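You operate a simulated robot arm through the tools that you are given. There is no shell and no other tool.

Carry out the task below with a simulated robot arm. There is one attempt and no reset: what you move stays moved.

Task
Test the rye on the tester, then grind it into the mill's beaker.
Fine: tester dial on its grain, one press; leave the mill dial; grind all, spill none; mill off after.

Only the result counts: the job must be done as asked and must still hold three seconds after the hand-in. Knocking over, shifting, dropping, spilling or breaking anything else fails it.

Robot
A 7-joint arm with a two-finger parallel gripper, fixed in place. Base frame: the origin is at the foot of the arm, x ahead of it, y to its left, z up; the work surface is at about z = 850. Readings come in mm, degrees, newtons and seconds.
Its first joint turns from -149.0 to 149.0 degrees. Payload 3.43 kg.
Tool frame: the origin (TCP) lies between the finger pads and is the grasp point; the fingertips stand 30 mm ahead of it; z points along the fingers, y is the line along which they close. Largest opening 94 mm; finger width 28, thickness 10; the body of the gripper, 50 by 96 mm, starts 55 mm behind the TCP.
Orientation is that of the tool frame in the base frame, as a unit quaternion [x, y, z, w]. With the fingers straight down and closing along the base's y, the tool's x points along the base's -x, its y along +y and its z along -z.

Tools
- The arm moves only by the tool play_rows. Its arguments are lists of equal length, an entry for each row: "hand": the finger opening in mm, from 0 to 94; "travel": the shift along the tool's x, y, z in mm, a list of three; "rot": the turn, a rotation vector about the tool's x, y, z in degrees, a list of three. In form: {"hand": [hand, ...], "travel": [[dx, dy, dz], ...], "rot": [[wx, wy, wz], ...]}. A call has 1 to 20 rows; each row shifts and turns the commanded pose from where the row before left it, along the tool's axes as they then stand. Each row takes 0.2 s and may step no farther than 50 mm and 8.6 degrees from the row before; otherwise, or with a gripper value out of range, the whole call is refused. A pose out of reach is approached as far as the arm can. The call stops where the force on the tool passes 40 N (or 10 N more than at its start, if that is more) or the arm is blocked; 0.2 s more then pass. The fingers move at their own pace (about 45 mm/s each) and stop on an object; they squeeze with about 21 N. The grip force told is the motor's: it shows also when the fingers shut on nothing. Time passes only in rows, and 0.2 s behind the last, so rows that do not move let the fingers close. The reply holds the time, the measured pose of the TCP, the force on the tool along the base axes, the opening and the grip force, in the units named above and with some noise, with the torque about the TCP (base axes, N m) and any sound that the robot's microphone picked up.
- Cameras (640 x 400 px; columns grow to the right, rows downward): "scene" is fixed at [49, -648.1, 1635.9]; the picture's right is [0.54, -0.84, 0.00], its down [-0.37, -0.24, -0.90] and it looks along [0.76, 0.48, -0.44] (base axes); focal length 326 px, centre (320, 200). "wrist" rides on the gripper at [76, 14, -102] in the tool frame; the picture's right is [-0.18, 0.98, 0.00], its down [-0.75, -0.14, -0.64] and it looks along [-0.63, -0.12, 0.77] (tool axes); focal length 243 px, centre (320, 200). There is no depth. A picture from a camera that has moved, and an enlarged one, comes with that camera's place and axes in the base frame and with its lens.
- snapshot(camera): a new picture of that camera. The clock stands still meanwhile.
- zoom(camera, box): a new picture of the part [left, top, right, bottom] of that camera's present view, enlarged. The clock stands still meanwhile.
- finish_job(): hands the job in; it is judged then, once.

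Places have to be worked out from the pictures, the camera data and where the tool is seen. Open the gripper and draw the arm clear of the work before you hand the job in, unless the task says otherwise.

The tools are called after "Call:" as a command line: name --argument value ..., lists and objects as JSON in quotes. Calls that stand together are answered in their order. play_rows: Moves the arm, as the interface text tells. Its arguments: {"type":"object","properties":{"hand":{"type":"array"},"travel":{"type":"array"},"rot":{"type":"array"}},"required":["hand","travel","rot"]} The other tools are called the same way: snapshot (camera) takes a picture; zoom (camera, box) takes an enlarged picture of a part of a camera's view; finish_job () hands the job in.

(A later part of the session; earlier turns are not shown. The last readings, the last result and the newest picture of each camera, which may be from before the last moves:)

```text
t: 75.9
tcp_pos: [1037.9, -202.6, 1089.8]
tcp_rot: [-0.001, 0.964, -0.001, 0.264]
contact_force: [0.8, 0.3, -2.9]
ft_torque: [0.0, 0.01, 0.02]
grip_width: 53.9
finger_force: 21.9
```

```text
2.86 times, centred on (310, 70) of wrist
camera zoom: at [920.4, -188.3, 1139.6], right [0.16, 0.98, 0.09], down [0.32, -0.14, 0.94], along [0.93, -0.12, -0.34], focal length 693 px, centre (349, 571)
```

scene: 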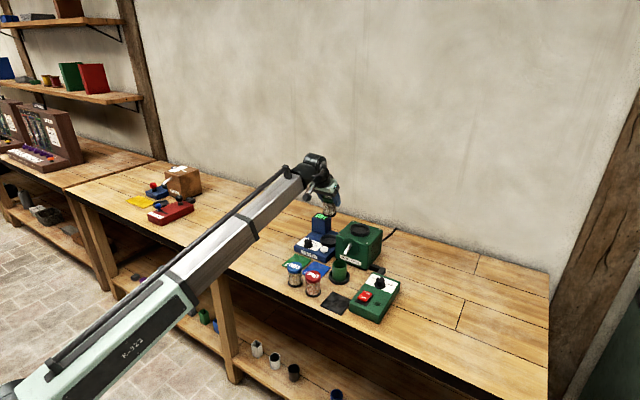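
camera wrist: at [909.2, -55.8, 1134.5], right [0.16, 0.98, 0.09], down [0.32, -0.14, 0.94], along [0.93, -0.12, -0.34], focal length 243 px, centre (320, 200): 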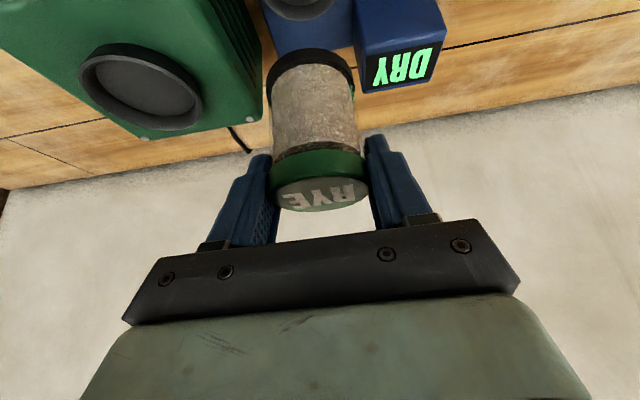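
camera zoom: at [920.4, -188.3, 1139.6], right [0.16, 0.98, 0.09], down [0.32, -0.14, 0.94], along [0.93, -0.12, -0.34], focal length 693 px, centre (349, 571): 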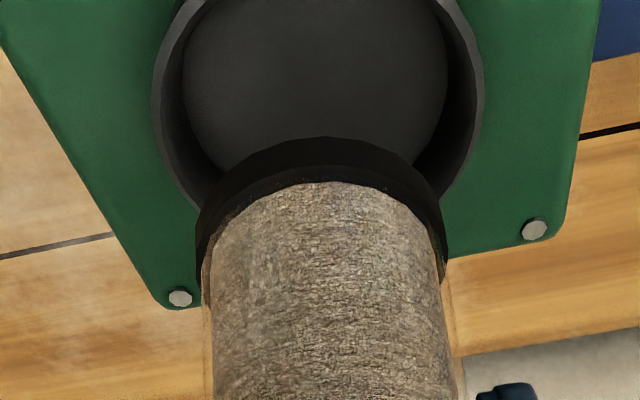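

The jar hangs almost above the cradle. I'll shift slightly (−2 x, +1.5 y), go down 28 mm and check again just above the rim.

Call:
play_rows --hand '[45, 45, 45, 45, 45, 45, 45]' --travel '[[3, 1.5, 1.4], [3, 0, 5.2], [4.1, 0, 6.9], [4.1, 0, 6.9], [2, 0, 3.4], [0, 0, 0], [0, 0, 0]]' --rot '[[0, 0, 0], [0, 0, 0], [0, 0, 0], [0, 0, 0], [0, 0, 0], [0, 0, 0], [0, 0, 0]]'

Call:
zoom --camera "scene" --box '[335, 205, 380, 245]'

Call:
zoom --camera "wrist" --box '[200, 0, 420, 140]'

```text
t: 77.5
tcp_pos: [1037.8, -199.9, 1060.2]
tcp_rot: [-0.001, 0.964, -0.001, 0.265]
contact_force: [0.1, -0.7, -2.5]
ft_torque: [0.01, -0.02, 0.0]
grip_width: 53.9
finger_force: 20.6
```

```text
10.00 times, centred on (358, 225) of scene
camera zoom: at [49.0, -648.1, 1635.9], right [0.54, -0.84, 0.0], down [-0.37, -0.24, -0.9], along [0.76, 0.48, -0.44], focal length 3258 px, centre (-55, -50)
```

zoom: 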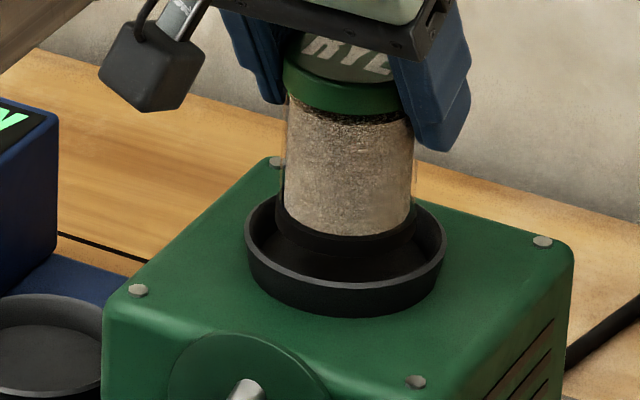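

```text
2.86 times, centred on (310, 70) of wrist
camera zoom: at [919.4, -186.6, 1110.5], right [0.16, 0.98, 0.09], down [0.32, -0.14, 0.94], along [0.93, -0.12, -0.34], focal length 693 px, centre (349, 571)
```

zoom: 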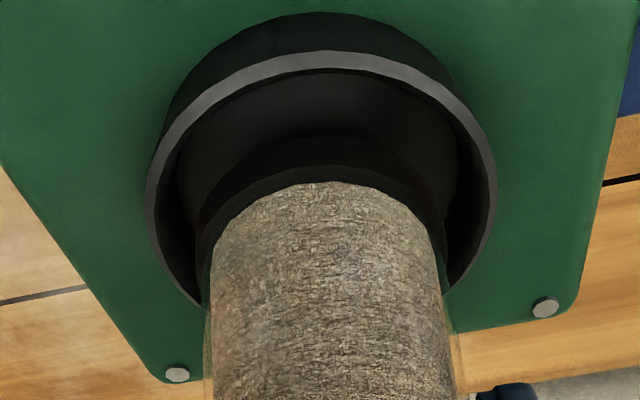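

The view matches the one I had above the tester dish, so the jar is centred with about 18 mm to go. I'll lower it gently.

Call:
play_rows --hand '[45, 45, 45, 45, 45, 45, 45, 45]' --travel '[[1, 0, 1.7], [1.5, 0, 2.6], [1.5, 0, 2.6], [1, 0, 1.7], [1, 0, 1.7], [0.5, 0, 0.9], [0, 0, 0], [0, 0, 0]]' --rot '[[0, 0, 0], [0, 0, 0], [0, 0, 0], [0, 0, 0], [0, 0, 0], [0, 0, 0], [0, 0, 0], [0, 0, 0]]'

Call:
play_rows --hand '[45, 45, 45, 45]' --travel '[[0.5, 0, 0.9], [0.5, 0, 0.9], [0, 0, 0], [0, 0, 0]]' --rot '[[0, 0, 0], [0, 0, 0], [0, 0, 0], [0, 0, 0]]'

Call:
zoom --camera "wrist" --box '[200, 0, 420, 140]'

```text
t: 79.3
tcp_pos: [1034.4, -200.7, 1047.7]
tcp_rot: [-0.001, 0.964, -0.001, 0.265]
contact_force: [0.6, 0.1, -1.8]
ft_torque: [0.02, -0.01, 0.01]
grip_width: 54.0
finger_force: 21.3
```

```text
t: 80.3
tcp_pos: [1035.6, -201.6, 1047.5]
tcp_rot: [-0.001, 0.964, -0.001, 0.265]
contact_force: [0.1, -0.2, -2.7]
ft_torque: [-0.03, -0.03, 0.01]
grip_width: 54.1
finger_force: 20.8
```

```text
2.86 times, centred on (310, 70) of wrist
camera zoom: at [917.9, -186.8, 1096.9], right [0.16, 0.98, 0.09], down [0.32, -0.14, 0.94], along [0.93, -0.12, -0.34], focal length 693 px, centre (349, 571)
```

zoom: 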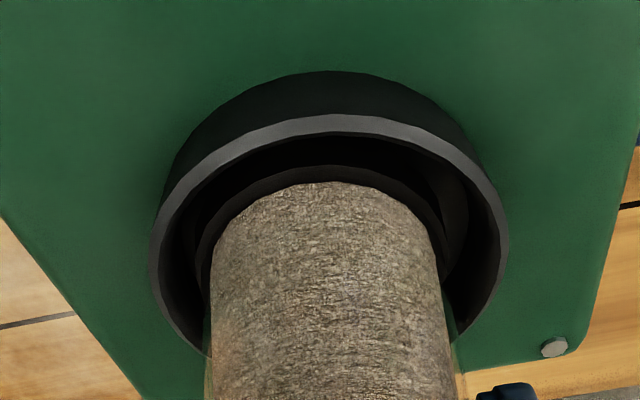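

It's still hanging, with the foot well inside the rim. I'll nudge +1.5 mm in y and go on down.

Call:
play_rows --hand '[45, 45, 45, 45, 45]' --travel '[[0.5, 1.5, 0.9], [0.8, 0, 1.3], [0.5, 0, 0.9], [0, 0, 0], [0, 0, 0]]' --rot '[[0, 0, 0], [0, 0, 0], [0, 0, 0], [0, 0, 0], [0, 0, 0]]'

Call:
play_rows --hand '[45, 45, 45, 45]' --travel '[[0.5, 0, 0.9], [0.3, 0, 0.5], [0, 0, 0], [0, 0, 0]]' --rot '[[0, 0, 0], [0, 0, 0], [0, 0, 0], [0, 0, 0]]'

```text
t: 81.5
tcp_pos: [1036.1, -200.3, 1044.1]
tcp_rot: [-0.002, 0.964, -0.001, 0.265]
contact_force: [1.1, 1.3, 3.1]
ft_torque: [0.01, 0.05, -0.05]
grip_width: 54.3
finger_force: 21.4
```

```text
t: 82.5
tcp_pos: [1035.0, -200.1, 1042.1]
tcp_rot: [-0.001, 0.964, -0.001, 0.267]
contact_force: [-2.0, -1.0, 19.3]
ft_torque: [-0.02, -0.07, 0.07]
grip_width: 54.1
finger_force: 20.9
```

The jar is seated in the mill's cradle (19 N up). I'll ease off, let go and rise.

Call:
play_rows --hand '[45, 45, 55, 66, 72, 72, 72, 72, 72, 72, 72, 72]' --travel '[[-0.6, 0, -1.1], [0, 0, 0], [0, 0, 0], [0, 0, 0], [0, 0, 0], [-2, 0, -3.4], [-5, 0, -8.6], [-7, 0, -12], [-7, 0, -12], [-6, 0, -10.3], [-4, 0, -6.9], [0, 0, 0]]' --rot '[[0, 0, 0], [0, 0, 0], [0, 0, 0], [0, 0, 0], [0, 0, 0], [0, 0, 0], [0, 0, 0], [0, 0, 0], [0, 0, 0], [0, 0, 0], [0, 0, 0], [0, 0, 0]]'

Call:
zoom --camera "scene" --box '[325, 180, 415, 320]'

Call:
snapshot --camera "wrist"

```text
t: 85.1
tcp_pos: [1035.5, -198.9, 1102.8]
tcp_rot: [0.0, 0.964, -0.001, 0.264]
contact_force: [-0.6, 0.4, 0.3]
ft_torque: [-0.02, 0.01, 0.02]
grip_width: 72.0
finger_force: 0.1
```

```text
2.86 times, centred on (370, 250) of scene
camera zoom: at [49.0, -648.1, 1635.9], right [0.54, -0.84, 0.0], down [-0.37, -0.24, -0.9], along [0.76, 0.48, -0.44], focal length 931 px, centre (177, 57)
```

zoom: 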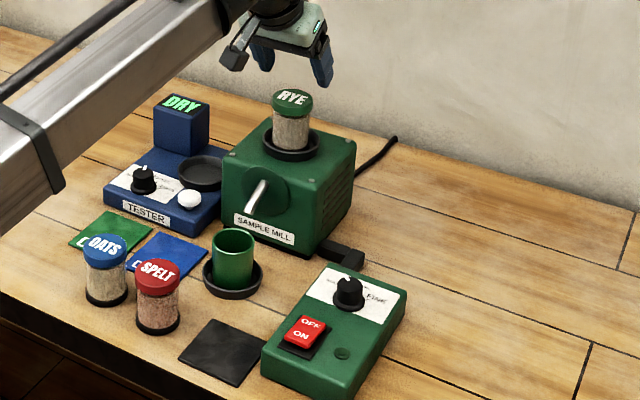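

```text
taken
camera wrist: at [916.8, -184.2, 1152.9], right [0.16, 0.98, 0.09], down [0.32, -0.14, 0.94], along [0.93, -0.12, -0.34], focal length 243 px, centre (320, 200)
```

wrist: 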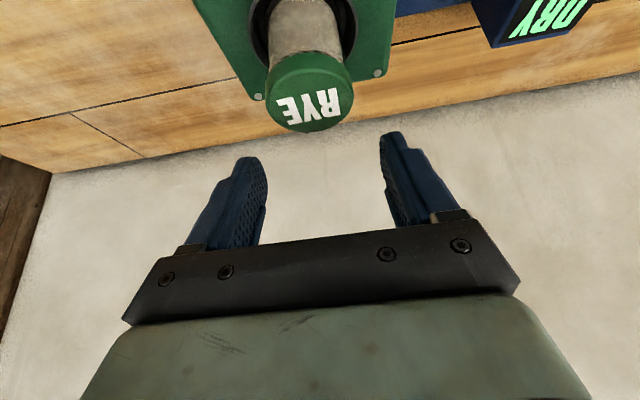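

The jar is docked on the mill. Before starting it I'll check the spout and beaker and the switch closely.

Call:
zoom --camera "scene" --box '[322, 228, 366, 288]'

Call:
zoom --camera "scene" --box '[345, 270, 405, 325]'

Call:
zoom --camera "scene" --box '[345, 200, 380, 240]'

```text
6.67 times, centred on (344, 258) of scene
camera zoom: at [49.0, -648.1, 1635.9], right [0.54, -0.84, 0.0], down [-0.37, -0.24, -0.9], along [0.76, 0.48, -0.44], focal length 2172 px, centre (160, -187)
```

zoom: 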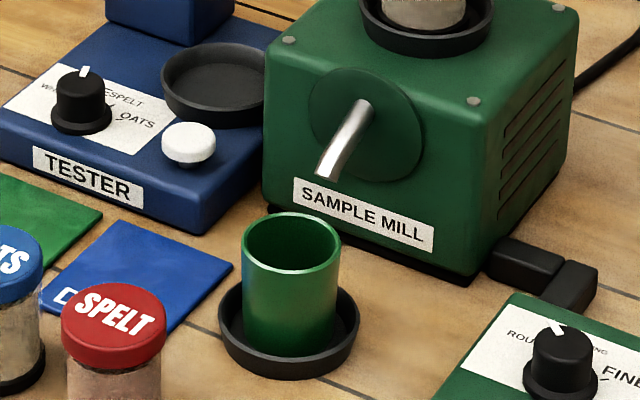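

```text
7.27 times, centred on (375, 298) of scene
camera zoom: at [49.0, -648.1, 1635.9], right [0.54, -0.84, 0.0], down [-0.37, -0.24, -0.9], along [0.76, 0.48, -0.44], focal length 2370 px, centre (-80, -509)
```

zoom: 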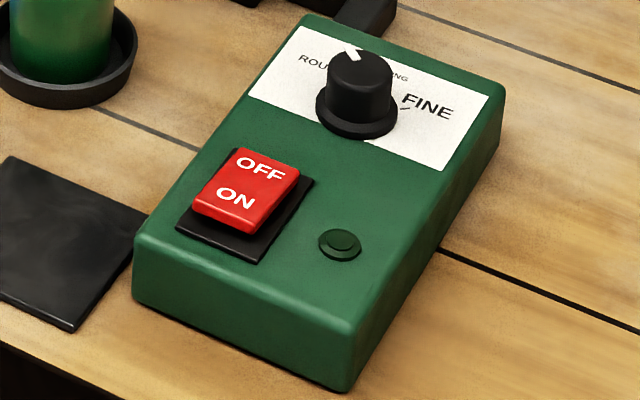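

```text
10.00 times, centred on (362, 220) of scene
camera zoom: at [49.0, -648.1, 1635.9], right [0.54, -0.84, 0.0], down [-0.37, -0.24, -0.9], along [0.76, 0.48, -0.44], focal length 3258 px, centre (-105, 0)
```

zoom: 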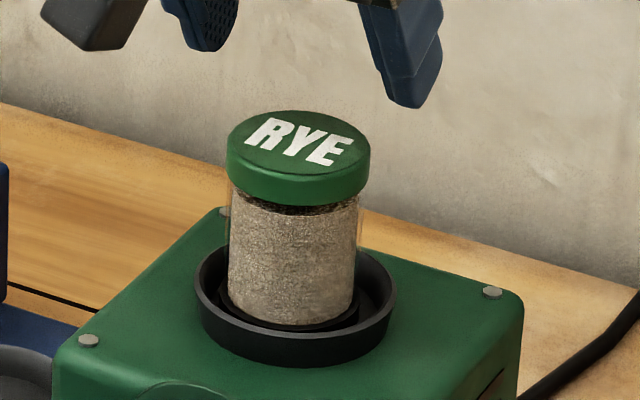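

The jar sits well in the cradle, and the beaker stands in its tray ahead of the spout. The rocker switch is near (795–820, −341) on the control box, so I'll bring the hand in that direction with the fingers closed.

Call:
play_rows --hand '[72, 72, 72, 72, 72, 60, 40, 20, 0, 0, 0, 0, 0, 0, 0]' --travel '[[4, -2.7, -1.4], [8, -5.4, -2.7], [12, -8.2, -4.1], [16, -10.9, -5.4], [20, -13.6, -6.8], [20, -13.6, -6.8], [24, -16.3, -8.1], [20, -13.6, -6.8], [20, -13.6, -6.8], [16, -10.9, -5.4], [16, -10.9, -5.4], [12, -8.2, -4.1], [8, -5.4, -2.7], [2, -2.7, -1.1], [0, 0, 0]]' --rot '[[0, 0, 0], [0, 0, 0], [0, 0, 0], [0, 0, 0], [0, 0, 0], [0, 0, 0], [0, 0, 0], [0, 0, 0], [0, 0, 0], [0, 0, 0], [0, 0, 0], [0, 0, 0], [0, 0, 0], [0, 0, 0], [0, 0, 0]]'

Call:
snapshot --camera "wrist"

Call:
zoom --camera "scene" --box '[270, 180, 420, 330]'

```text
t: 88.3
tcp_pos: [830.5, -335.3, 1061.0]
tcp_rot: [-0.001, 0.964, -0.001, 0.265]
contact_force: [0.2, 0.3, 0.1]
ft_torque: [-0.03, 0.0, -0.04]
grip_width: 0.0
finger_force: 20.9
```

```text
taken
camera wrist: at [713.0, -320.8, 1110.7], right [0.16, 0.98, 0.09], down [0.32, -0.14, 0.94], along [0.93, -0.12, -0.34], focal length 243 px, centre (320, 200)
```

wrist: 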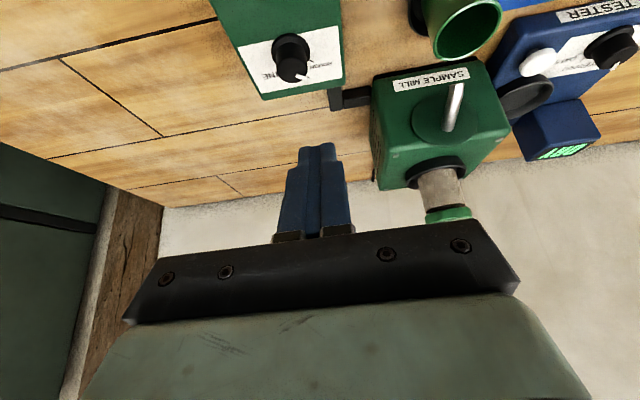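

```text
2.67 times, centred on (345, 255) of scene
camera zoom: at [49.0, -648.1, 1635.9], right [0.54, -0.84, 0.0], down [-0.37, -0.24, -0.9], along [0.76, 0.48, -0.44], focal length 869 px, centre (253, 53)
```

zoom: 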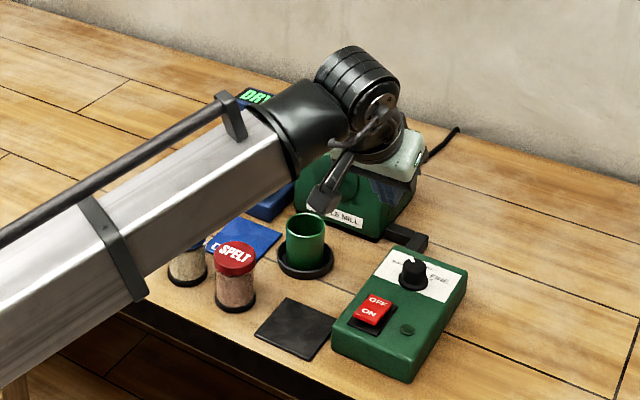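

The switch lies out of view behind the picture's top. I'll draw the hand back 130 mm at the same height to see it.

Call:
play_rows --hand '[0, 0, 0, 0, 0, 0, 0, 0, 0, 0]' --travel '[[4, 0, -2.4], [8, 0, -4.7], [13, 0, -7.7], [16, 0, -9.5], [18, 0, -10.7], [18, 0, -10.7], [15, 0, -8.9], [11, 0, -6.5], [8.8, 0, -5.2], [0, 0, 0]]' --rot '[[0, 0, 0], [0, 0, 0], [0, 0, 0], [0, 0, 0], [0, 0, 0], [0, 0, 0], [0, 0, 0], [0, 0, 0], [0, 0, 0], [0, 0, 0]]'

Call:
snapshot --camera "wrist"

Call:
zoom --camera "wrist" --box '[230, 50, 350, 150]'

```text
t: 90.5
tcp_pos: [702.3, -336.8, 1062.7]
tcp_rot: [-0.001, 0.964, -0.001, 0.265]
contact_force: [-0.2, 0.5, 0.6]
ft_torque: [-0.04, 0.0, 0.0]
grip_width: 0.0
finger_force: 21.2
```

```text
taken
camera wrist: at [584.3, -322.6, 1111.8], right [0.16, 0.98, 0.09], down [0.32, -0.14, 0.94], along [0.93, -0.12, -0.34], focal length 243 px, centre (320, 200)
```

wrist: 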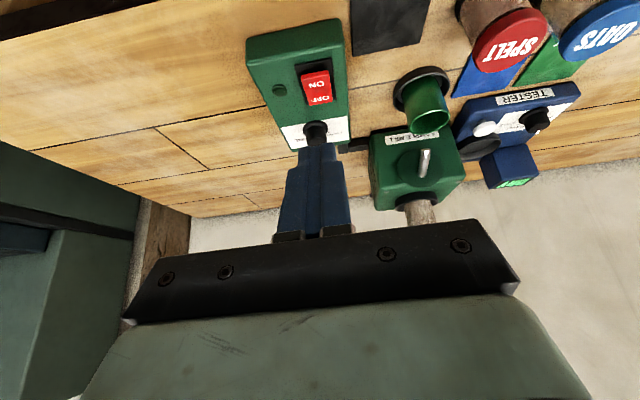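

```text
4.00 times, centred on (290, 100) of wrist
camera zoom: at [584.3, -322.6, 1111.8], right [0.16, 0.98, 0.09], down [0.32, -0.14, 0.94], along [0.93, -0.12, -0.34], focal length 970 px, centre (440, 600)
```

zoom: 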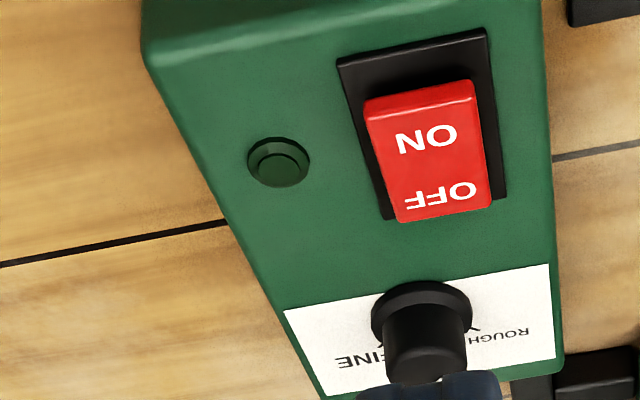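

The ON end is raised near (783–790, −340, ~903) and OFF is near x≈820. I'll move to just above the ON end.

Call:
play_rows --hand '[0, 0, 0, 0, 0, 0, 0, 0, 0, 0]' --travel '[[-0.8, -0.2, 5], [-1.5, -0.3, 10], [-2.3, -0.4, 15], [-2.7, -0.5, 18], [-3, -0.5, 20], [-2.8, -0.5, 19], [-2.4, -0.4, 16], [-1.8, -0.2, 12], [-1.5, 0, 10], [0, 0, 0]]' --rot '[[0, 0, 0], [0, 0, 0], [0, 0, 0], [0, 0, 0], [0, 0, 0], [0, 0, 0], [0, 0, 0], [0, 0, 0], [0, 0, 0], [0, 0, 0]]'

Call:
zoom --camera "wrist" --box '[220, 0, 420, 200]'

Call:
zoom --camera "scene" --box '[340, 250, 410, 325]'

```text
t: 92.7
tcp_pos: [782.2, -338.8, 965.3]
tcp_rot: [-0.001, 0.965, -0.001, 0.264]
contact_force: [0.8, -0.3, 0.3]
ft_torque: [0.01, 0.01, 0.0]
grip_width: 0.3
finger_force: 20.6
```

```text
2.00 times, centred on (320, 100) of wrist
camera zoom: at [663.5, -324.3, 1014.0], right [0.16, 0.98, 0.09], down [0.32, -0.14, 0.94], along [0.93, -0.12, -0.34], focal length 485 px, centre (320, 400)
```

zoom: 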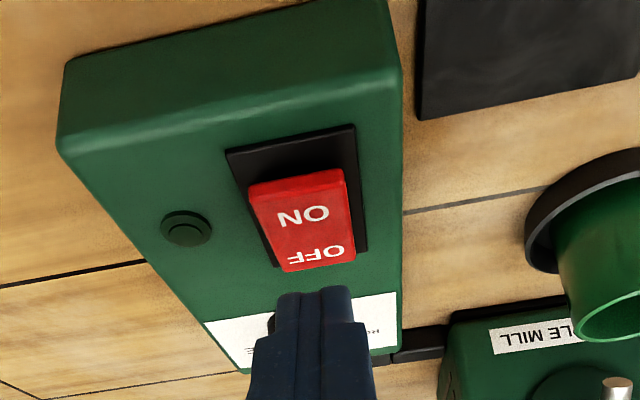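

```text
5.33 times, centred on (375, 288) of scene
camera zoom: at [49.0, -648.1, 1635.9], right [0.54, -0.84, 0.0], down [-0.37, -0.24, -0.9], along [0.76, 0.48, -0.44], focal length 1738 px, centre (27, -267)
```

zoom: 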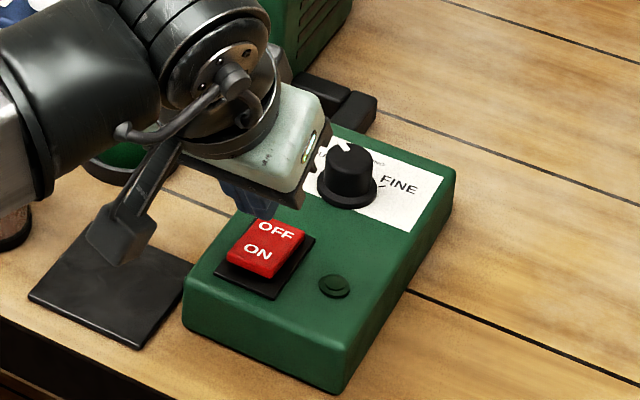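

The tip is lined up with the ON half, about 25 mm above it. I'll come down in small steps until I feel or hear the switch.

Call:
play_rows --hand '[0, 0, 0, 0, 0, 0]' --travel '[[2.5, 0, 4.3], [3.6, 0, 6], [2.5, 0, 4.3], [1, 0, 1.7], [0, 0, 0], [0, 0, 0]]' --rot '[[0, 0, 0], [0, 0, 0], [0, 0, 0], [0, 0, 0], [0, 0, 0], [0, 0, 0]]'

Call:
zoom --camera "wrist" --box '[220, 0, 420, 200]'

```text
t: 94.1
tcp_pos: [782.7, -338.5, 945.1]
tcp_rot: [-0.001, 0.964, -0.002, 0.265]
contact_force: [0.5, 0.4, 0.3]
ft_torque: [0.0, 0.01, -0.01]
grip_width: 0.0
finger_force: 20.5
```

```text
2.00 times, centred on (320, 100) of wrist
camera zoom: at [664.9, -324.6, 994.3], right [0.16, 0.98, 0.09], down [0.32, -0.14, 0.94], along [0.93, -0.12, -0.34], focal length 485 px, centre (320, 400)
```

zoom: 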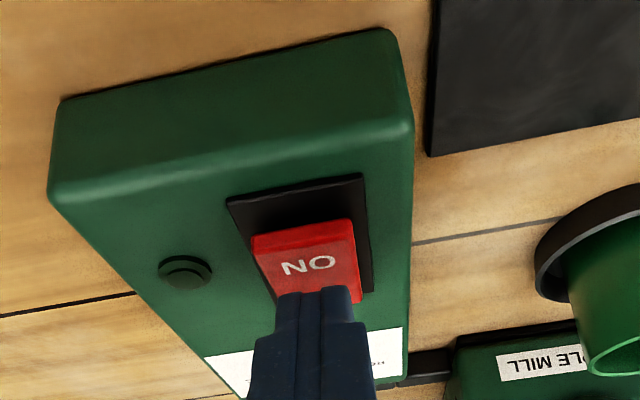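

Contact would fall slightly past the ON text towards the pivot, so I'll shift 6 mm back and continue down in small steps.

Call:
play_rows --hand '[0, 0, 0, 0, 0, 0]' --travel '[[5.2, -0.5, -3.1], [1, 0, 1.7], [1, 0, 1.7], [1, 0, 1.7], [0, 0, 0], [0, 0, 0]]' --rot '[[0, 0, 0], [0, 0, 0], [0, 0, 0], [0, 0, 0], [0, 0, 0], [0, 0, 0]]'

Call:
zoom --camera "wrist" --box '[220, 0, 420, 200]'

```text
t: 95.5
tcp_pos: [774.7, -339.9, 938.0]
tcp_rot: [0.0, 0.964, -0.002, 0.264]
contact_force: [0.2, -0.1, 0.7]
ft_torque: [-0.01, -0.03, 0.02]
grip_width: 0.0
finger_force: 20.7
```

```text
2.00 times, centred on (320, 100) of wrist
camera zoom: at [657.2, -325.2, 987.3], right [0.16, 0.98, 0.09], down [0.32, -0.14, 0.94], along [0.93, -0.12, -0.34], focal length 485 px, centre (320, 400)
```

zoom: 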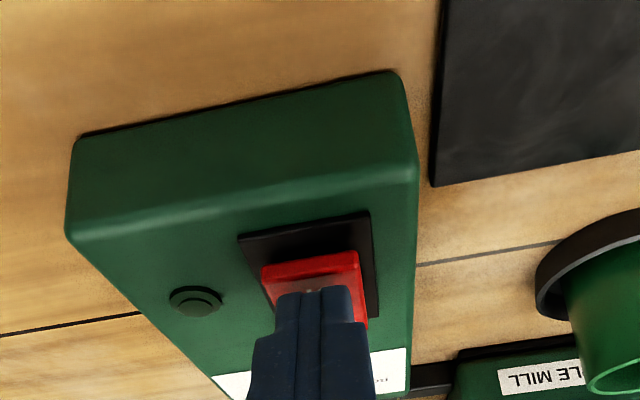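

Nearly touching the ON end. I'll continue in fine steps.

Call:
play_rows --hand '[0, 0, 0, 0, 0]' --travel '[[0.8, 0, 1.3], [0.8, 0, 1.3], [0.5, 0, 0.9], [0, 0, 0], [0, 0, 0]]' --rot '[[0, 0, 0], [0, 0, 0], [0, 0, 0], [0, 0, 0], [0, 0, 0]]'

```text
t: 96.7
tcp_pos: [774.4, -340.1, 934.5]
tcp_rot: [-0.001, 0.964, -0.002, 0.264]
contact_force: [-0.5, -0.1, 0.7]
ft_torque: [0.01, -0.02, -0.03]
grip_width: 0.0
finger_force: 21.3
```

Call:
zoom --camera "wrist" --box '[260, 80, 380, 180]'

Call:
zoom --camera "scene" --box '[345, 270, 395, 320]'

```text
4.00 times, centred on (320, 130) of wrist
camera zoom: at [656.4, -325.4, 983.6], right [0.16, 0.98, 0.09], down [0.32, -0.14, 0.94], along [0.93, -0.12, -0.34], focal length 970 px, centre (320, 480)
```

zoom: 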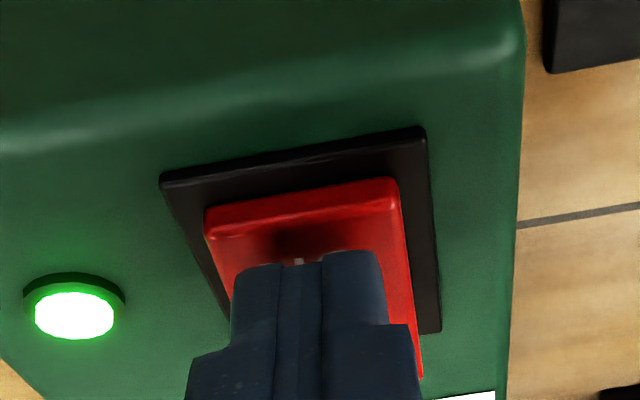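

```text
8.00 times, centred on (370, 295) of scene
camera zoom: at [49.0, -648.1, 1635.9], right [0.54, -0.84, 0.0], down [-0.37, -0.24, -0.9], along [0.76, 0.48, -0.44], focal length 2607 px, centre (-80, -560)
```

zoom: 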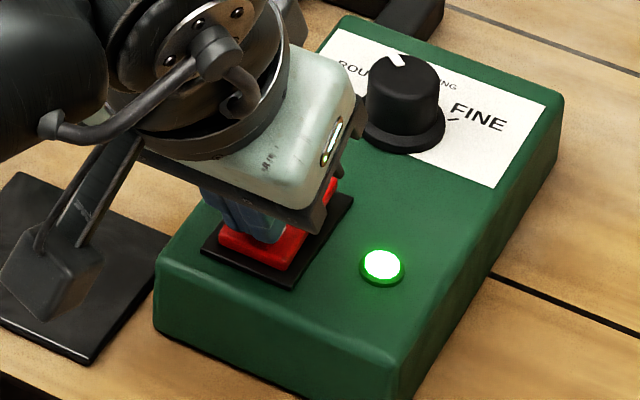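

The lamp is lit, so the mill is running. I'll rise off the switch and check the spout, beaker and jar.

Call:
play_rows --hand '[0, 0, 0]' --travel '[[-4, 0, -6.9], [-6, 0, -10.3], [-4, 0, -6.9]]' --rot '[[0, 0, 0], [0, 0, 0], [0, 0, 0]]'

Call:
zoom --camera "scene" --box '[320, 190, 410, 290]'

Call:
zoom --camera "wrist" --box '[380, 60, 640, 230]'

```text
t: 97.5
tcp_pos: [775.1, -340.1, 961.3]
tcp_rot: [-0.002, 0.964, 0.0, 0.266]
contact_force: [0.5, 0.1, 0.2]
ft_torque: [0.01, -0.01, 0.02]
grip_width: 0.2
finger_force: 20.7
```

```text
4.00 times, centred on (365, 240) of scene
camera zoom: at [49.0, -648.1, 1635.9], right [0.54, -0.84, 0.0], down [-0.37, -0.24, -0.9], along [0.76, 0.48, -0.44], focal length 1303 px, centre (140, 40)
```

zoom: 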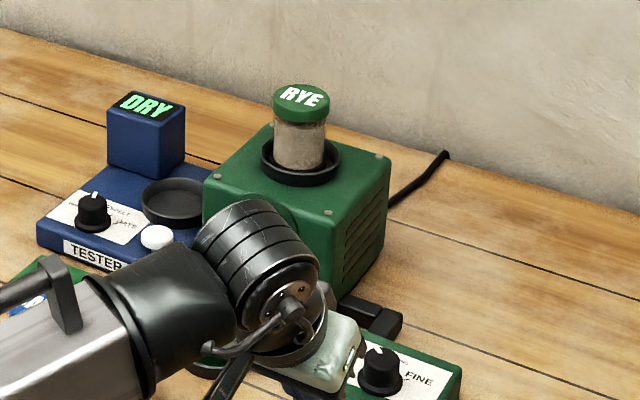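

```text
2.35 times, centred on (510, 145) of wrist
camera zoom: at [656.7, -325.6, 1012.1], right [0.16, 0.98, 0.09], down [0.32, -0.14, 0.94], along [0.93, -0.12, -0.34], focal length 571 px, centre (-127, 329)
```

zoom: 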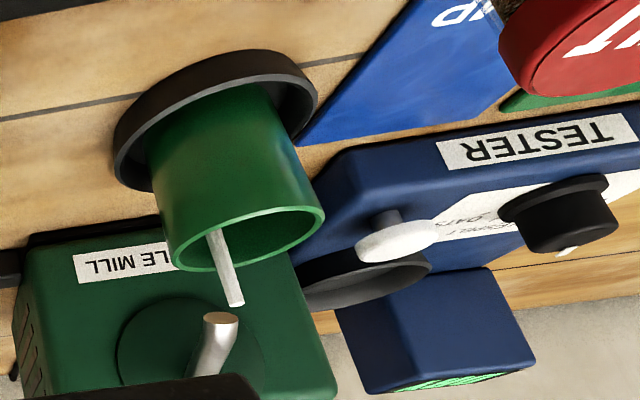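

The ground rye is streaming from the spout into the beaker, so docking the jar feeds the mill. I'll hold still and check progress.

Call:
play_rows --hand '[0, 0, 0, 0, 0, 0, 0, 0, 0, 0]' --travel '[[0, 0, 0], [0, 0, 0], [0, 0, 0], [0, 0, 0], [0, 0, 0], [0, 0, 0], [0, 0, 0], [0, 0, 0], [0, 0, 0], [0, 0, 0]]' --rot '[[0, 0, 0], [0, 0, 0], [0, 0, 0], [0, 0, 0], [0, 0, 0], [0, 0, 0], [0, 0, 0], [0, 0, 0], [0, 0, 0], [0, 0, 0]]'

Call:
zoom --camera "scene" --box '[345, 200, 385, 240]'

Call:
zoom --camera "wrist" --box '[380, 60, 540, 230]'

```text
t: 99.7
tcp_pos: [774.9, -340.3, 962.6]
tcp_rot: [-0.001, 0.964, -0.001, 0.264]
contact_force: [0.4, 0.2, 0.1]
ft_torque: [0.01, 0.0, 0.02]
grip_width: 0.1
finger_force: 21.2
```

```text
10.00 times, centred on (365, 220) of scene
camera zoom: at [49.0, -648.1, 1635.9], right [0.54, -0.84, 0.0], down [-0.37, -0.24, -0.9], along [0.76, 0.48, -0.44], focal length 3258 px, centre (-130, 0)
```

zoom: 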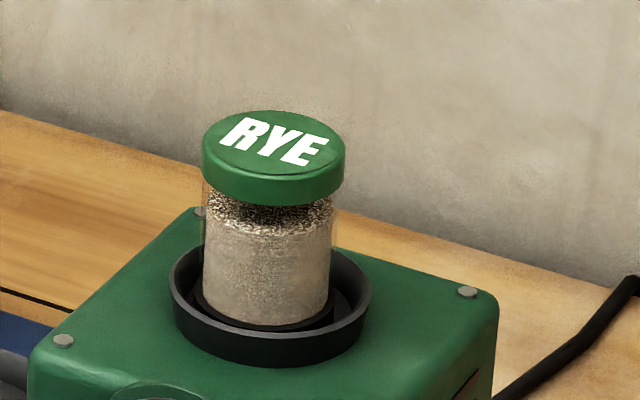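

```text
2.35 times, centred on (460, 145) of wrist
camera zoom: at [656.7, -325.6, 1011.8], right [0.16, 0.98, 0.09], down [0.32, -0.14, 0.94], along [0.93, -0.12, -0.34], focal length 571 px, centre (-9, 329)
```

zoom: 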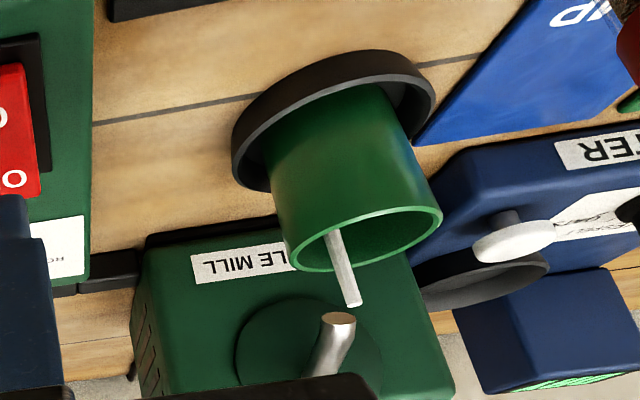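

The jar's level is falling, by about a fifth in 3 s. I'll wait longer.

Call:
play_rows --hand '[0, 0, 0, 0, 0, 0, 0, 0, 0, 0, 0, 0, 0, 0, 0, 0, 0, 0, 0, 0]' --travel '[[0, 0, 0], [0, 0, 0], [0, 0, 0], [0, 0, 0], [0, 0, 0], [0, 0, 0], [0, 0, 0], [0, 0, 0], [0, 0, 0], [0, 0, 0], [0, 0, 0], [0, 0, 0], [0, 0, 0], [0, 0, 0], [0, 0, 0], [0, 0, 0], [0, 0, 0], [0, 0, 0], [0, 0, 0], [0, 0, 0]]' --rot '[[0, 0, 0], [0, 0, 0], [0, 0, 0], [0, 0, 0], [0, 0, 0], [0, 0, 0], [0, 0, 0], [0, 0, 0], [0, 0, 0], [0, 0, 0], [0, 0, 0], [0, 0, 0], [0, 0, 0], [0, 0, 0], [0, 0, 0], [0, 0, 0], [0, 0, 0], [0, 0, 0], [0, 0, 0], [0, 0, 0]]'

Call:
zoom --camera "scene" --box '[345, 200, 385, 240]'

Call:
zoom --camera "wrist" --box '[380, 60, 540, 230]'

```text
t: 103.9
tcp_pos: [774.7, -340.2, 962.1]
tcp_rot: [-0.001, 0.964, -0.002, 0.264]
contact_force: [0.3, 0.2, -0.1]
ft_torque: [0.02, 0.02, 0.03]
grip_width: 0.0
finger_force: 21.0
```

```text
10.00 times, centred on (365, 220) of scene
camera zoom: at [49.0, -648.1, 1635.9], right [0.54, -0.84, 0.0], down [-0.37, -0.24, -0.9], along [0.76, 0.48, -0.44], focal length 3258 px, centre (-130, 0)
```

zoom: 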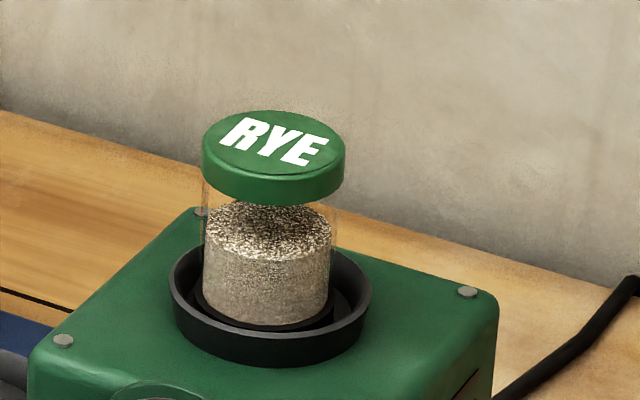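

```text
2.35 times, centred on (460, 145) of wrist
camera zoom: at [656.7, -325.6, 1011.8], right [0.16, 0.98, 0.09], down [0.32, -0.14, 0.94], along [0.93, -0.12, -0.34], focal length 571 px, centre (-9, 329)
```

zoom: 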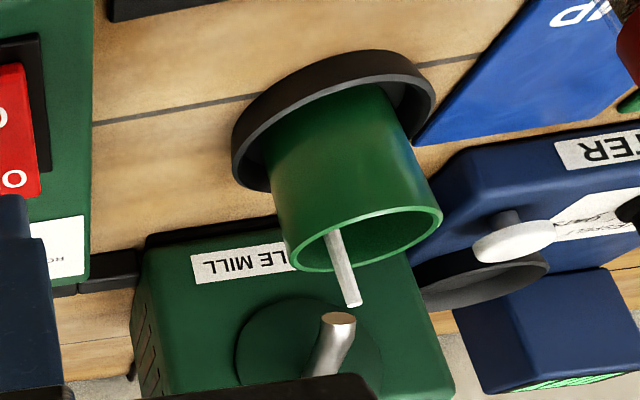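

About half is ground, with no spill in view. While it runs I'll move the hand forward at height to stand above the OFF half.

Call:
play_rows --hand '[0, 0, 0, 0, 0, 0, 0, 0, 0, 0, 0, 0, 0, 0, 0, 0]' --travel '[[-3, 0, -1.5], [-5, 0, 2.5], [-7, 0, 4], [-7, 0, 4], [-5, 0, 3], [-4, -0.5, 3], [0, 0, 0], [0, 0, 0], [0, 0, 0], [0, 0, 0], [0, 0, 0], [0, 0, 0], [0, 0, 0], [0, 0, 0], [0, 0, 0], [0, 0, 0]]' --rot '[[0, 0, 0], [0, 0, 0], [0, 0, 0], [0, 0, 0], [0, 0, 0], [0, 0, 0], [0, 0, 0], [0, 0, 0], [0, 0, 0], [0, 0, 0], [0, 0, 0], [0, 0, 0], [0, 0, 0], [0, 0, 0], [0, 0, 0], [0, 0, 0]]'

Call:
zoom --camera "scene" --box '[345, 200, 385, 240]'

Call:
snapshot --camera "wrist"

Call:
zoom --camera "wrist" --box '[220, 0, 420, 200]'

```text
t: 107.3
tcp_pos: [809.8, -341.1, 966.6]
tcp_rot: [-0.001, 0.964, -0.001, 0.264]
contact_force: [0.2, -0.3, -0.2]
ft_torque: [0.01, -0.02, 0.01]
grip_width: 0.0
finger_force: 21.1
```

```text
10.00 times, centred on (365, 220) of scene
camera zoom: at [49.0, -648.1, 1635.9], right [0.54, -0.84, 0.0], down [-0.37, -0.24, -0.9], along [0.76, 0.48, -0.44], focal length 3258 px, centre (-130, 0)
```

zoom: 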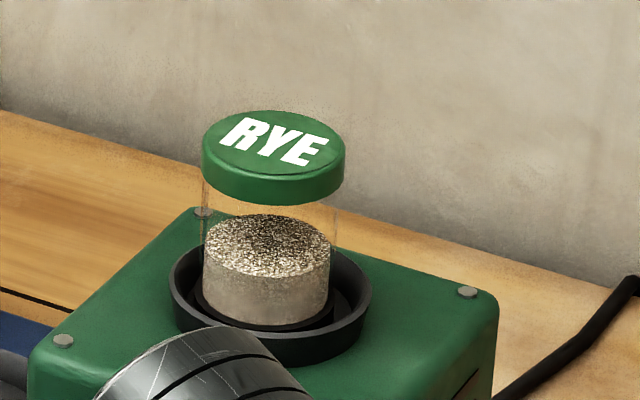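

```text
taken
camera wrist: at [691.6, -326.7, 1015.6], right [0.16, 0.98, 0.09], down [0.32, -0.14, 0.94], along [0.93, -0.12, -0.34], focal length 243 px, centre (320, 200)
```

wrist: 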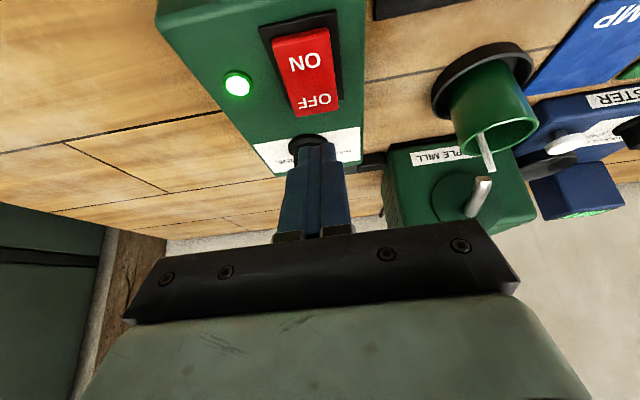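

```text
2.00 times, centred on (320, 100) of wrist
camera zoom: at [691.6, -326.7, 1015.6], right [0.16, 0.98, 0.09], down [0.32, -0.14, 0.94], along [0.93, -0.12, -0.34], focal length 485 px, centre (320, 400)
```

zoom: 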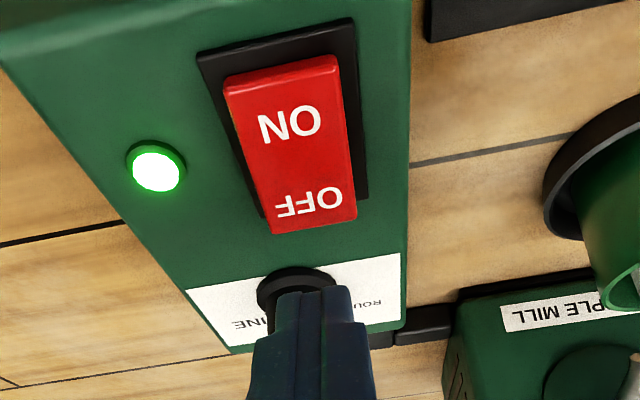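

The jar is emptying at a steady rate with roughly 14 s to go, and the tip stands over the OFF half. I'll wait.

Call:
play_rows --hand '[0, 0, 0, 0, 0, 0, 0, 0, 0, 0, 0, 0, 0, 0, 0, 0, 0, 0, 0, 0]' --travel '[[0, 0, 0], [0, 0, 0], [0, 0, 0], [0, 0, 0], [0, 0, 0], [0, 0, 0], [0, 0, 0], [0, 0, 0], [0, 0, 0], [0, 0, 0], [0, 0, 0], [0, 0, 0], [0, 0, 0], [0, 0, 0], [0, 0, 0], [0, 0, 0], [0, 0, 0], [0, 0, 0], [0, 0, 0], [0, 0, 0]]' --rot '[[0, 0, 0], [0, 0, 0], [0, 0, 0], [0, 0, 0], [0, 0, 0], [0, 0, 0], [0, 0, 0], [0, 0, 0], [0, 0, 0], [0, 0, 0], [0, 0, 0], [0, 0, 0], [0, 0, 0], [0, 0, 0], [0, 0, 0], [0, 0, 0], [0, 0, 0], [0, 0, 0], [0, 0, 0], [0, 0, 0]]'

Call:
play_rows --hand '[0, 0, 0, 0, 0, 0, 0, 0, 0, 0, 0, 0, 0, 0, 0, 0, 0, 0, 0, 0]' --travel '[[0, 0, 0], [0, 0, 0], [0, 0, 0], [0, 0, 0], [0, 0, 0], [0, 0, 0], [0, 0, 0], [0, 0, 0], [0, 0, 0], [0, 0, 0], [0, 0, 0], [0, 0, 0], [0, 0, 0], [0, 0, 0], [0, 0, 0], [0, 0, 0], [0, 0, 0], [0, 0, 0], [0, 0, 0], [0, 0, 0]]' --rot '[[0, 0, 0], [0, 0, 0], [0, 0, 0], [0, 0, 0], [0, 0, 0], [0, 0, 0], [0, 0, 0], [0, 0, 0], [0, 0, 0], [0, 0, 0], [0, 0, 0], [0, 0, 0], [0, 0, 0], [0, 0, 0], [0, 0, 0], [0, 0, 0], [0, 0, 0], [0, 0, 0], [0, 0, 0], [0, 0, 0]]'

Call:
zoom --camera "scene" --box '[345, 200, 385, 240]'

Call:
snapshot --camera "wrist"

```text
t: 111.5
tcp_pos: [809.3, -340.7, 966.5]
tcp_rot: [-0.002, 0.964, -0.001, 0.265]
contact_force: [-0.1, 0.3, -0.1]
ft_torque: [-0.05, 0.0, 0.01]
grip_width: 0.0
finger_force: 20.8
```

```text
t: 115.7
tcp_pos: [808.9, -341.7, 966.1]
tcp_rot: [0.0, 0.964, -0.001, 0.264]
contact_force: [-0.4, -0.8, -0.4]
ft_torque: [0.02, -0.04, 0.01]
grip_width: 0.1
finger_force: 20.5
```

```text
10.00 times, centred on (365, 220) of scene
camera zoom: at [49.0, -648.1, 1635.9], right [0.54, -0.84, 0.0], down [-0.37, -0.24, -0.9], along [0.76, 0.48, -0.44], focal length 3258 px, centre (-130, 0)
```

zoom: 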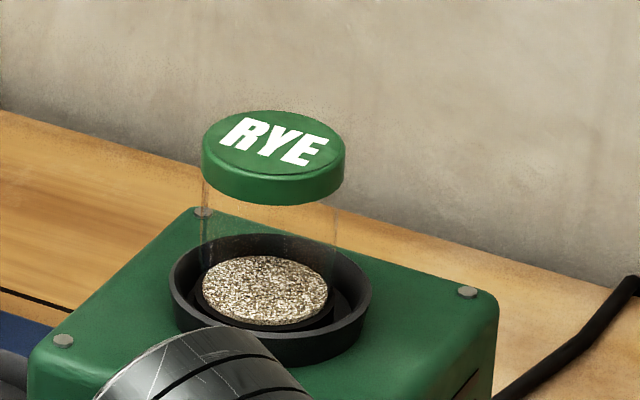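

```text
taken
camera wrist: at [691.6, -326.7, 1015.6], right [0.16, 0.98, 0.09], down [0.32, -0.14, 0.94], along [0.93, -0.12, -0.34], focal length 243 px, centre (320, 200)
```

wrist: 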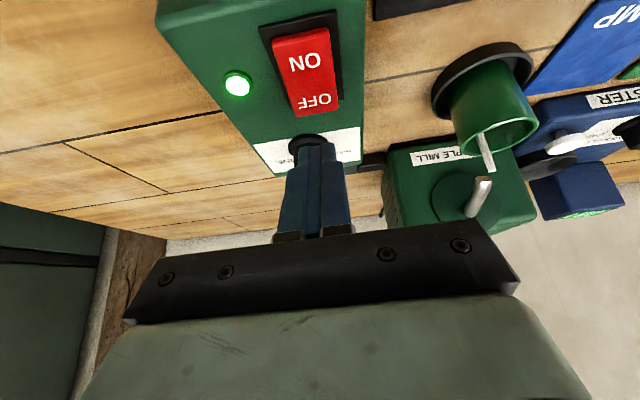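

Only a thin layer remains and the stream is still flowing. I'll wait 4 s more and check that both the jar and the stream have run out.

Call:
play_rows --hand '[0, 0, 0, 0, 0, 0, 0, 0, 0, 0, 0, 0, 0, 0, 0, 0, 0, 0, 0, 0]' --travel '[[0, 0, 0], [0, 0, 0], [0, 0, 0], [0, 0, 0], [0, 0, 0], [0, 0, 0], [0, 0, 0], [0, 0, 0], [0, 0, 0], [0, 0, 0], [0, 0, 0], [0, 0, 0], [0, 0, 0], [0, 0, 0], [0, 0, 0], [0, 0, 0], [0, 0, 0], [0, 0, 0], [0, 0, 0], [0, 0, 0]]' --rot '[[0, 0, 0], [0, 0, 0], [0, 0, 0], [0, 0, 0], [0, 0, 0], [0, 0, 0], [0, 0, 0], [0, 0, 0], [0, 0, 0], [0, 0, 0], [0, 0, 0], [0, 0, 0], [0, 0, 0], [0, 0, 0], [0, 0, 0], [0, 0, 0], [0, 0, 0], [0, 0, 0], [0, 0, 0], [0, 0, 0]]'

Call:
zoom --camera "scene" --box '[345, 200, 385, 240]'

Call:
snapshot --camera "wrist"

```text
t: 119.9
tcp_pos: [810.3, -340.4, 966.5]
tcp_rot: [-0.001, 0.965, -0.001, 0.264]
contact_force: [-0.2, 0.1, -0.1]
ft_torque: [-0.03, 0.01, -0.05]
grip_width: 0.0
finger_force: 21.1
```

```text
10.00 times, centred on (365, 220) of scene
camera zoom: at [49.0, -648.1, 1635.9], right [0.54, -0.84, 0.0], down [-0.37, -0.24, -0.9], along [0.76, 0.48, -0.44], focal length 3258 px, centre (-130, 0)
```

zoom: 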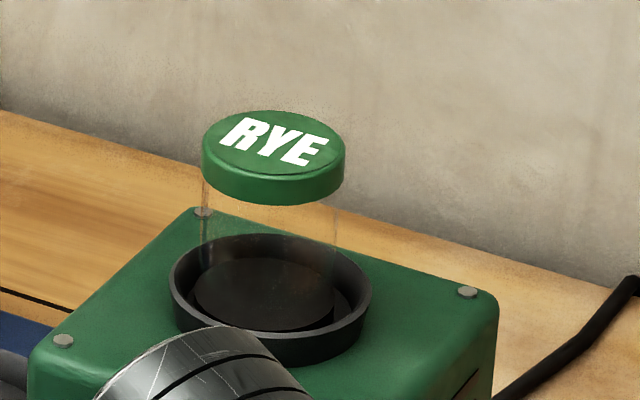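

```text
taken
camera wrist: at [691.6, -326.7, 1015.6], right [0.16, 0.98, 0.09], down [0.32, -0.14, 0.94], along [0.93, -0.12, -0.34], focal length 243 px, centre (320, 200)
```

wrist: 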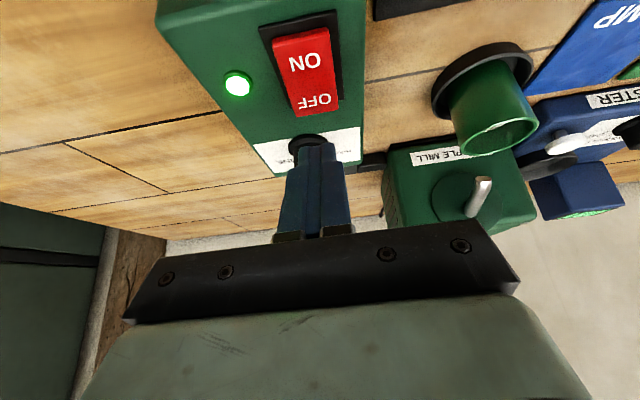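

The jar is empty and the stream has stopped. Next I'll press the OFF half, approaching to just above it first.

Call:
play_rows --hand '[0, 0, 0, 0, 0, 0]' --travel '[[2.5, 0, 4.3], [4.1, 0, 6.9], [2.5, 0, 4.3], [1, 0, 1.7], [0, 0, 0], [0, 0, 0]]' --rot '[[0, 0, 0], [0, 0, 0], [0, 0, 0], [0, 0, 0], [0, 0, 0], [0, 0, 0]]'

Call:
zoom --camera "wrist" --box '[240, 30, 400, 180]'

```text
t: 121.3
tcp_pos: [810.1, -339.6, 945.6]
tcp_rot: [-0.001, 0.965, -0.001, 0.264]
contact_force: [-0.1, 0.4, -0.3]
ft_torque: [-0.02, 0.03, 0.02]
grip_width: 0.0
finger_force: 21.4
```

```text
2.67 times, centred on (320, 105) of wrist
camera zoom: at [692.2, -326.0, 994.8], right [0.16, 0.98, 0.09], down [0.32, -0.14, 0.94], along [0.93, -0.12, -0.34], focal length 647 px, centre (320, 453)
```

zoom: 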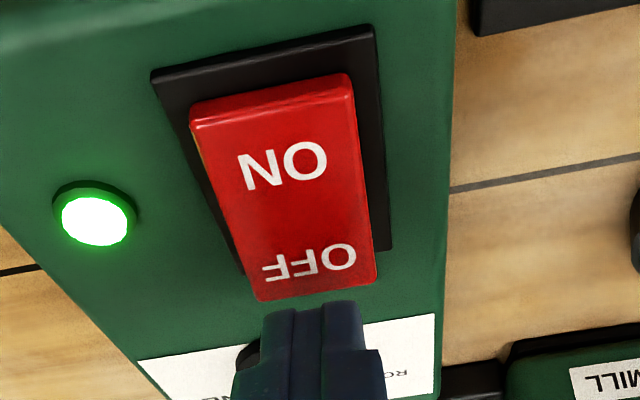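

The tip would land near the far edge, so I'll shift 3 mm back and lower in fine steps.

Call:
play_rows --hand '[0, 0, 0, 0, 0, 0]' --travel '[[2.6, 0, -1.5], [1, 0, 1.7], [1, 0, 1.7], [0.8, 0, 1.3], [0, 0, 0], [0, 0, 0]]' --rot '[[0, 0, 0], [0, 0, 0], [0, 0, 0], [0, 0, 0], [0, 0, 0], [0, 0, 0]]'

Call:
zoom --camera "wrist" --box '[240, 30, 400, 180]'

```text
t: 122.7
tcp_pos: [805.9, -340.6, 939.7]
tcp_rot: [-0.001, 0.964, -0.001, 0.264]
contact_force: [-0.5, 0.6, -0.3]
ft_torque: [-0.02, 0.0, -0.02]
grip_width: 0.0
finger_force: 21.0
```

```text
2.67 times, centred on (320, 105) of wrist
camera zoom: at [688.4, -325.8, 989.7], right [0.16, 0.98, 0.09], down [0.32, -0.14, 0.94], along [0.93, -0.12, -0.34], focal length 647 px, centre (320, 453)
```

zoom: 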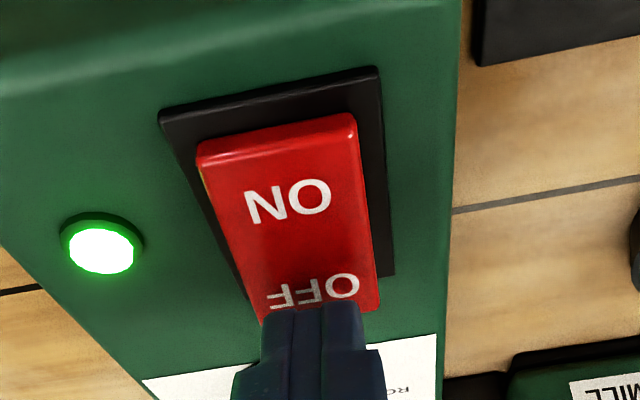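

The tip is now just above the OFF text. I'll take fine steps down.

Call:
play_rows --hand '[0, 0, 0, 0, 0, 0]' --travel '[[0.8, 0, 1.3], [0.8, 0, 1.3], [0.5, 0, 0.9], [0.5, 0, 0.9], [0, 0, 0], [0, 0, 0]]' --rot '[[0, 0, 0], [0, 0, 0], [0, 0, 0], [0, 0, 0], [0, 0, 0], [0, 0, 0]]'

Call:
zoom --camera "wrist" --box '[240, 30, 400, 180]'

```text
t: 124.1
tcp_pos: [805.1, -340.0, 935.2]
tcp_rot: [-0.002, 0.964, -0.001, 0.265]
contact_force: [1.3, 0.9, 3.1]
ft_torque: [0.02, -0.04, -0.02]
grip_width: 0.0
finger_force: 20.9
```

```text
2.67 times, centred on (320, 105) of wrist
camera zoom: at [687.7, -326.4, 984.6], right [0.16, 0.98, 0.09], down [0.32, -0.14, 0.94], along [0.93, -0.12, -0.34], focal length 647 px, centre (320, 453)
```

zoom: 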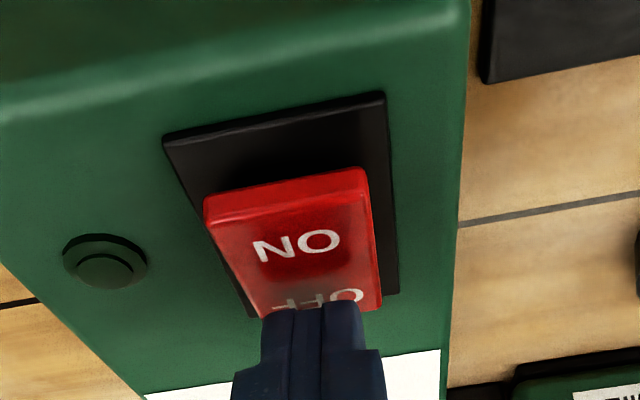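

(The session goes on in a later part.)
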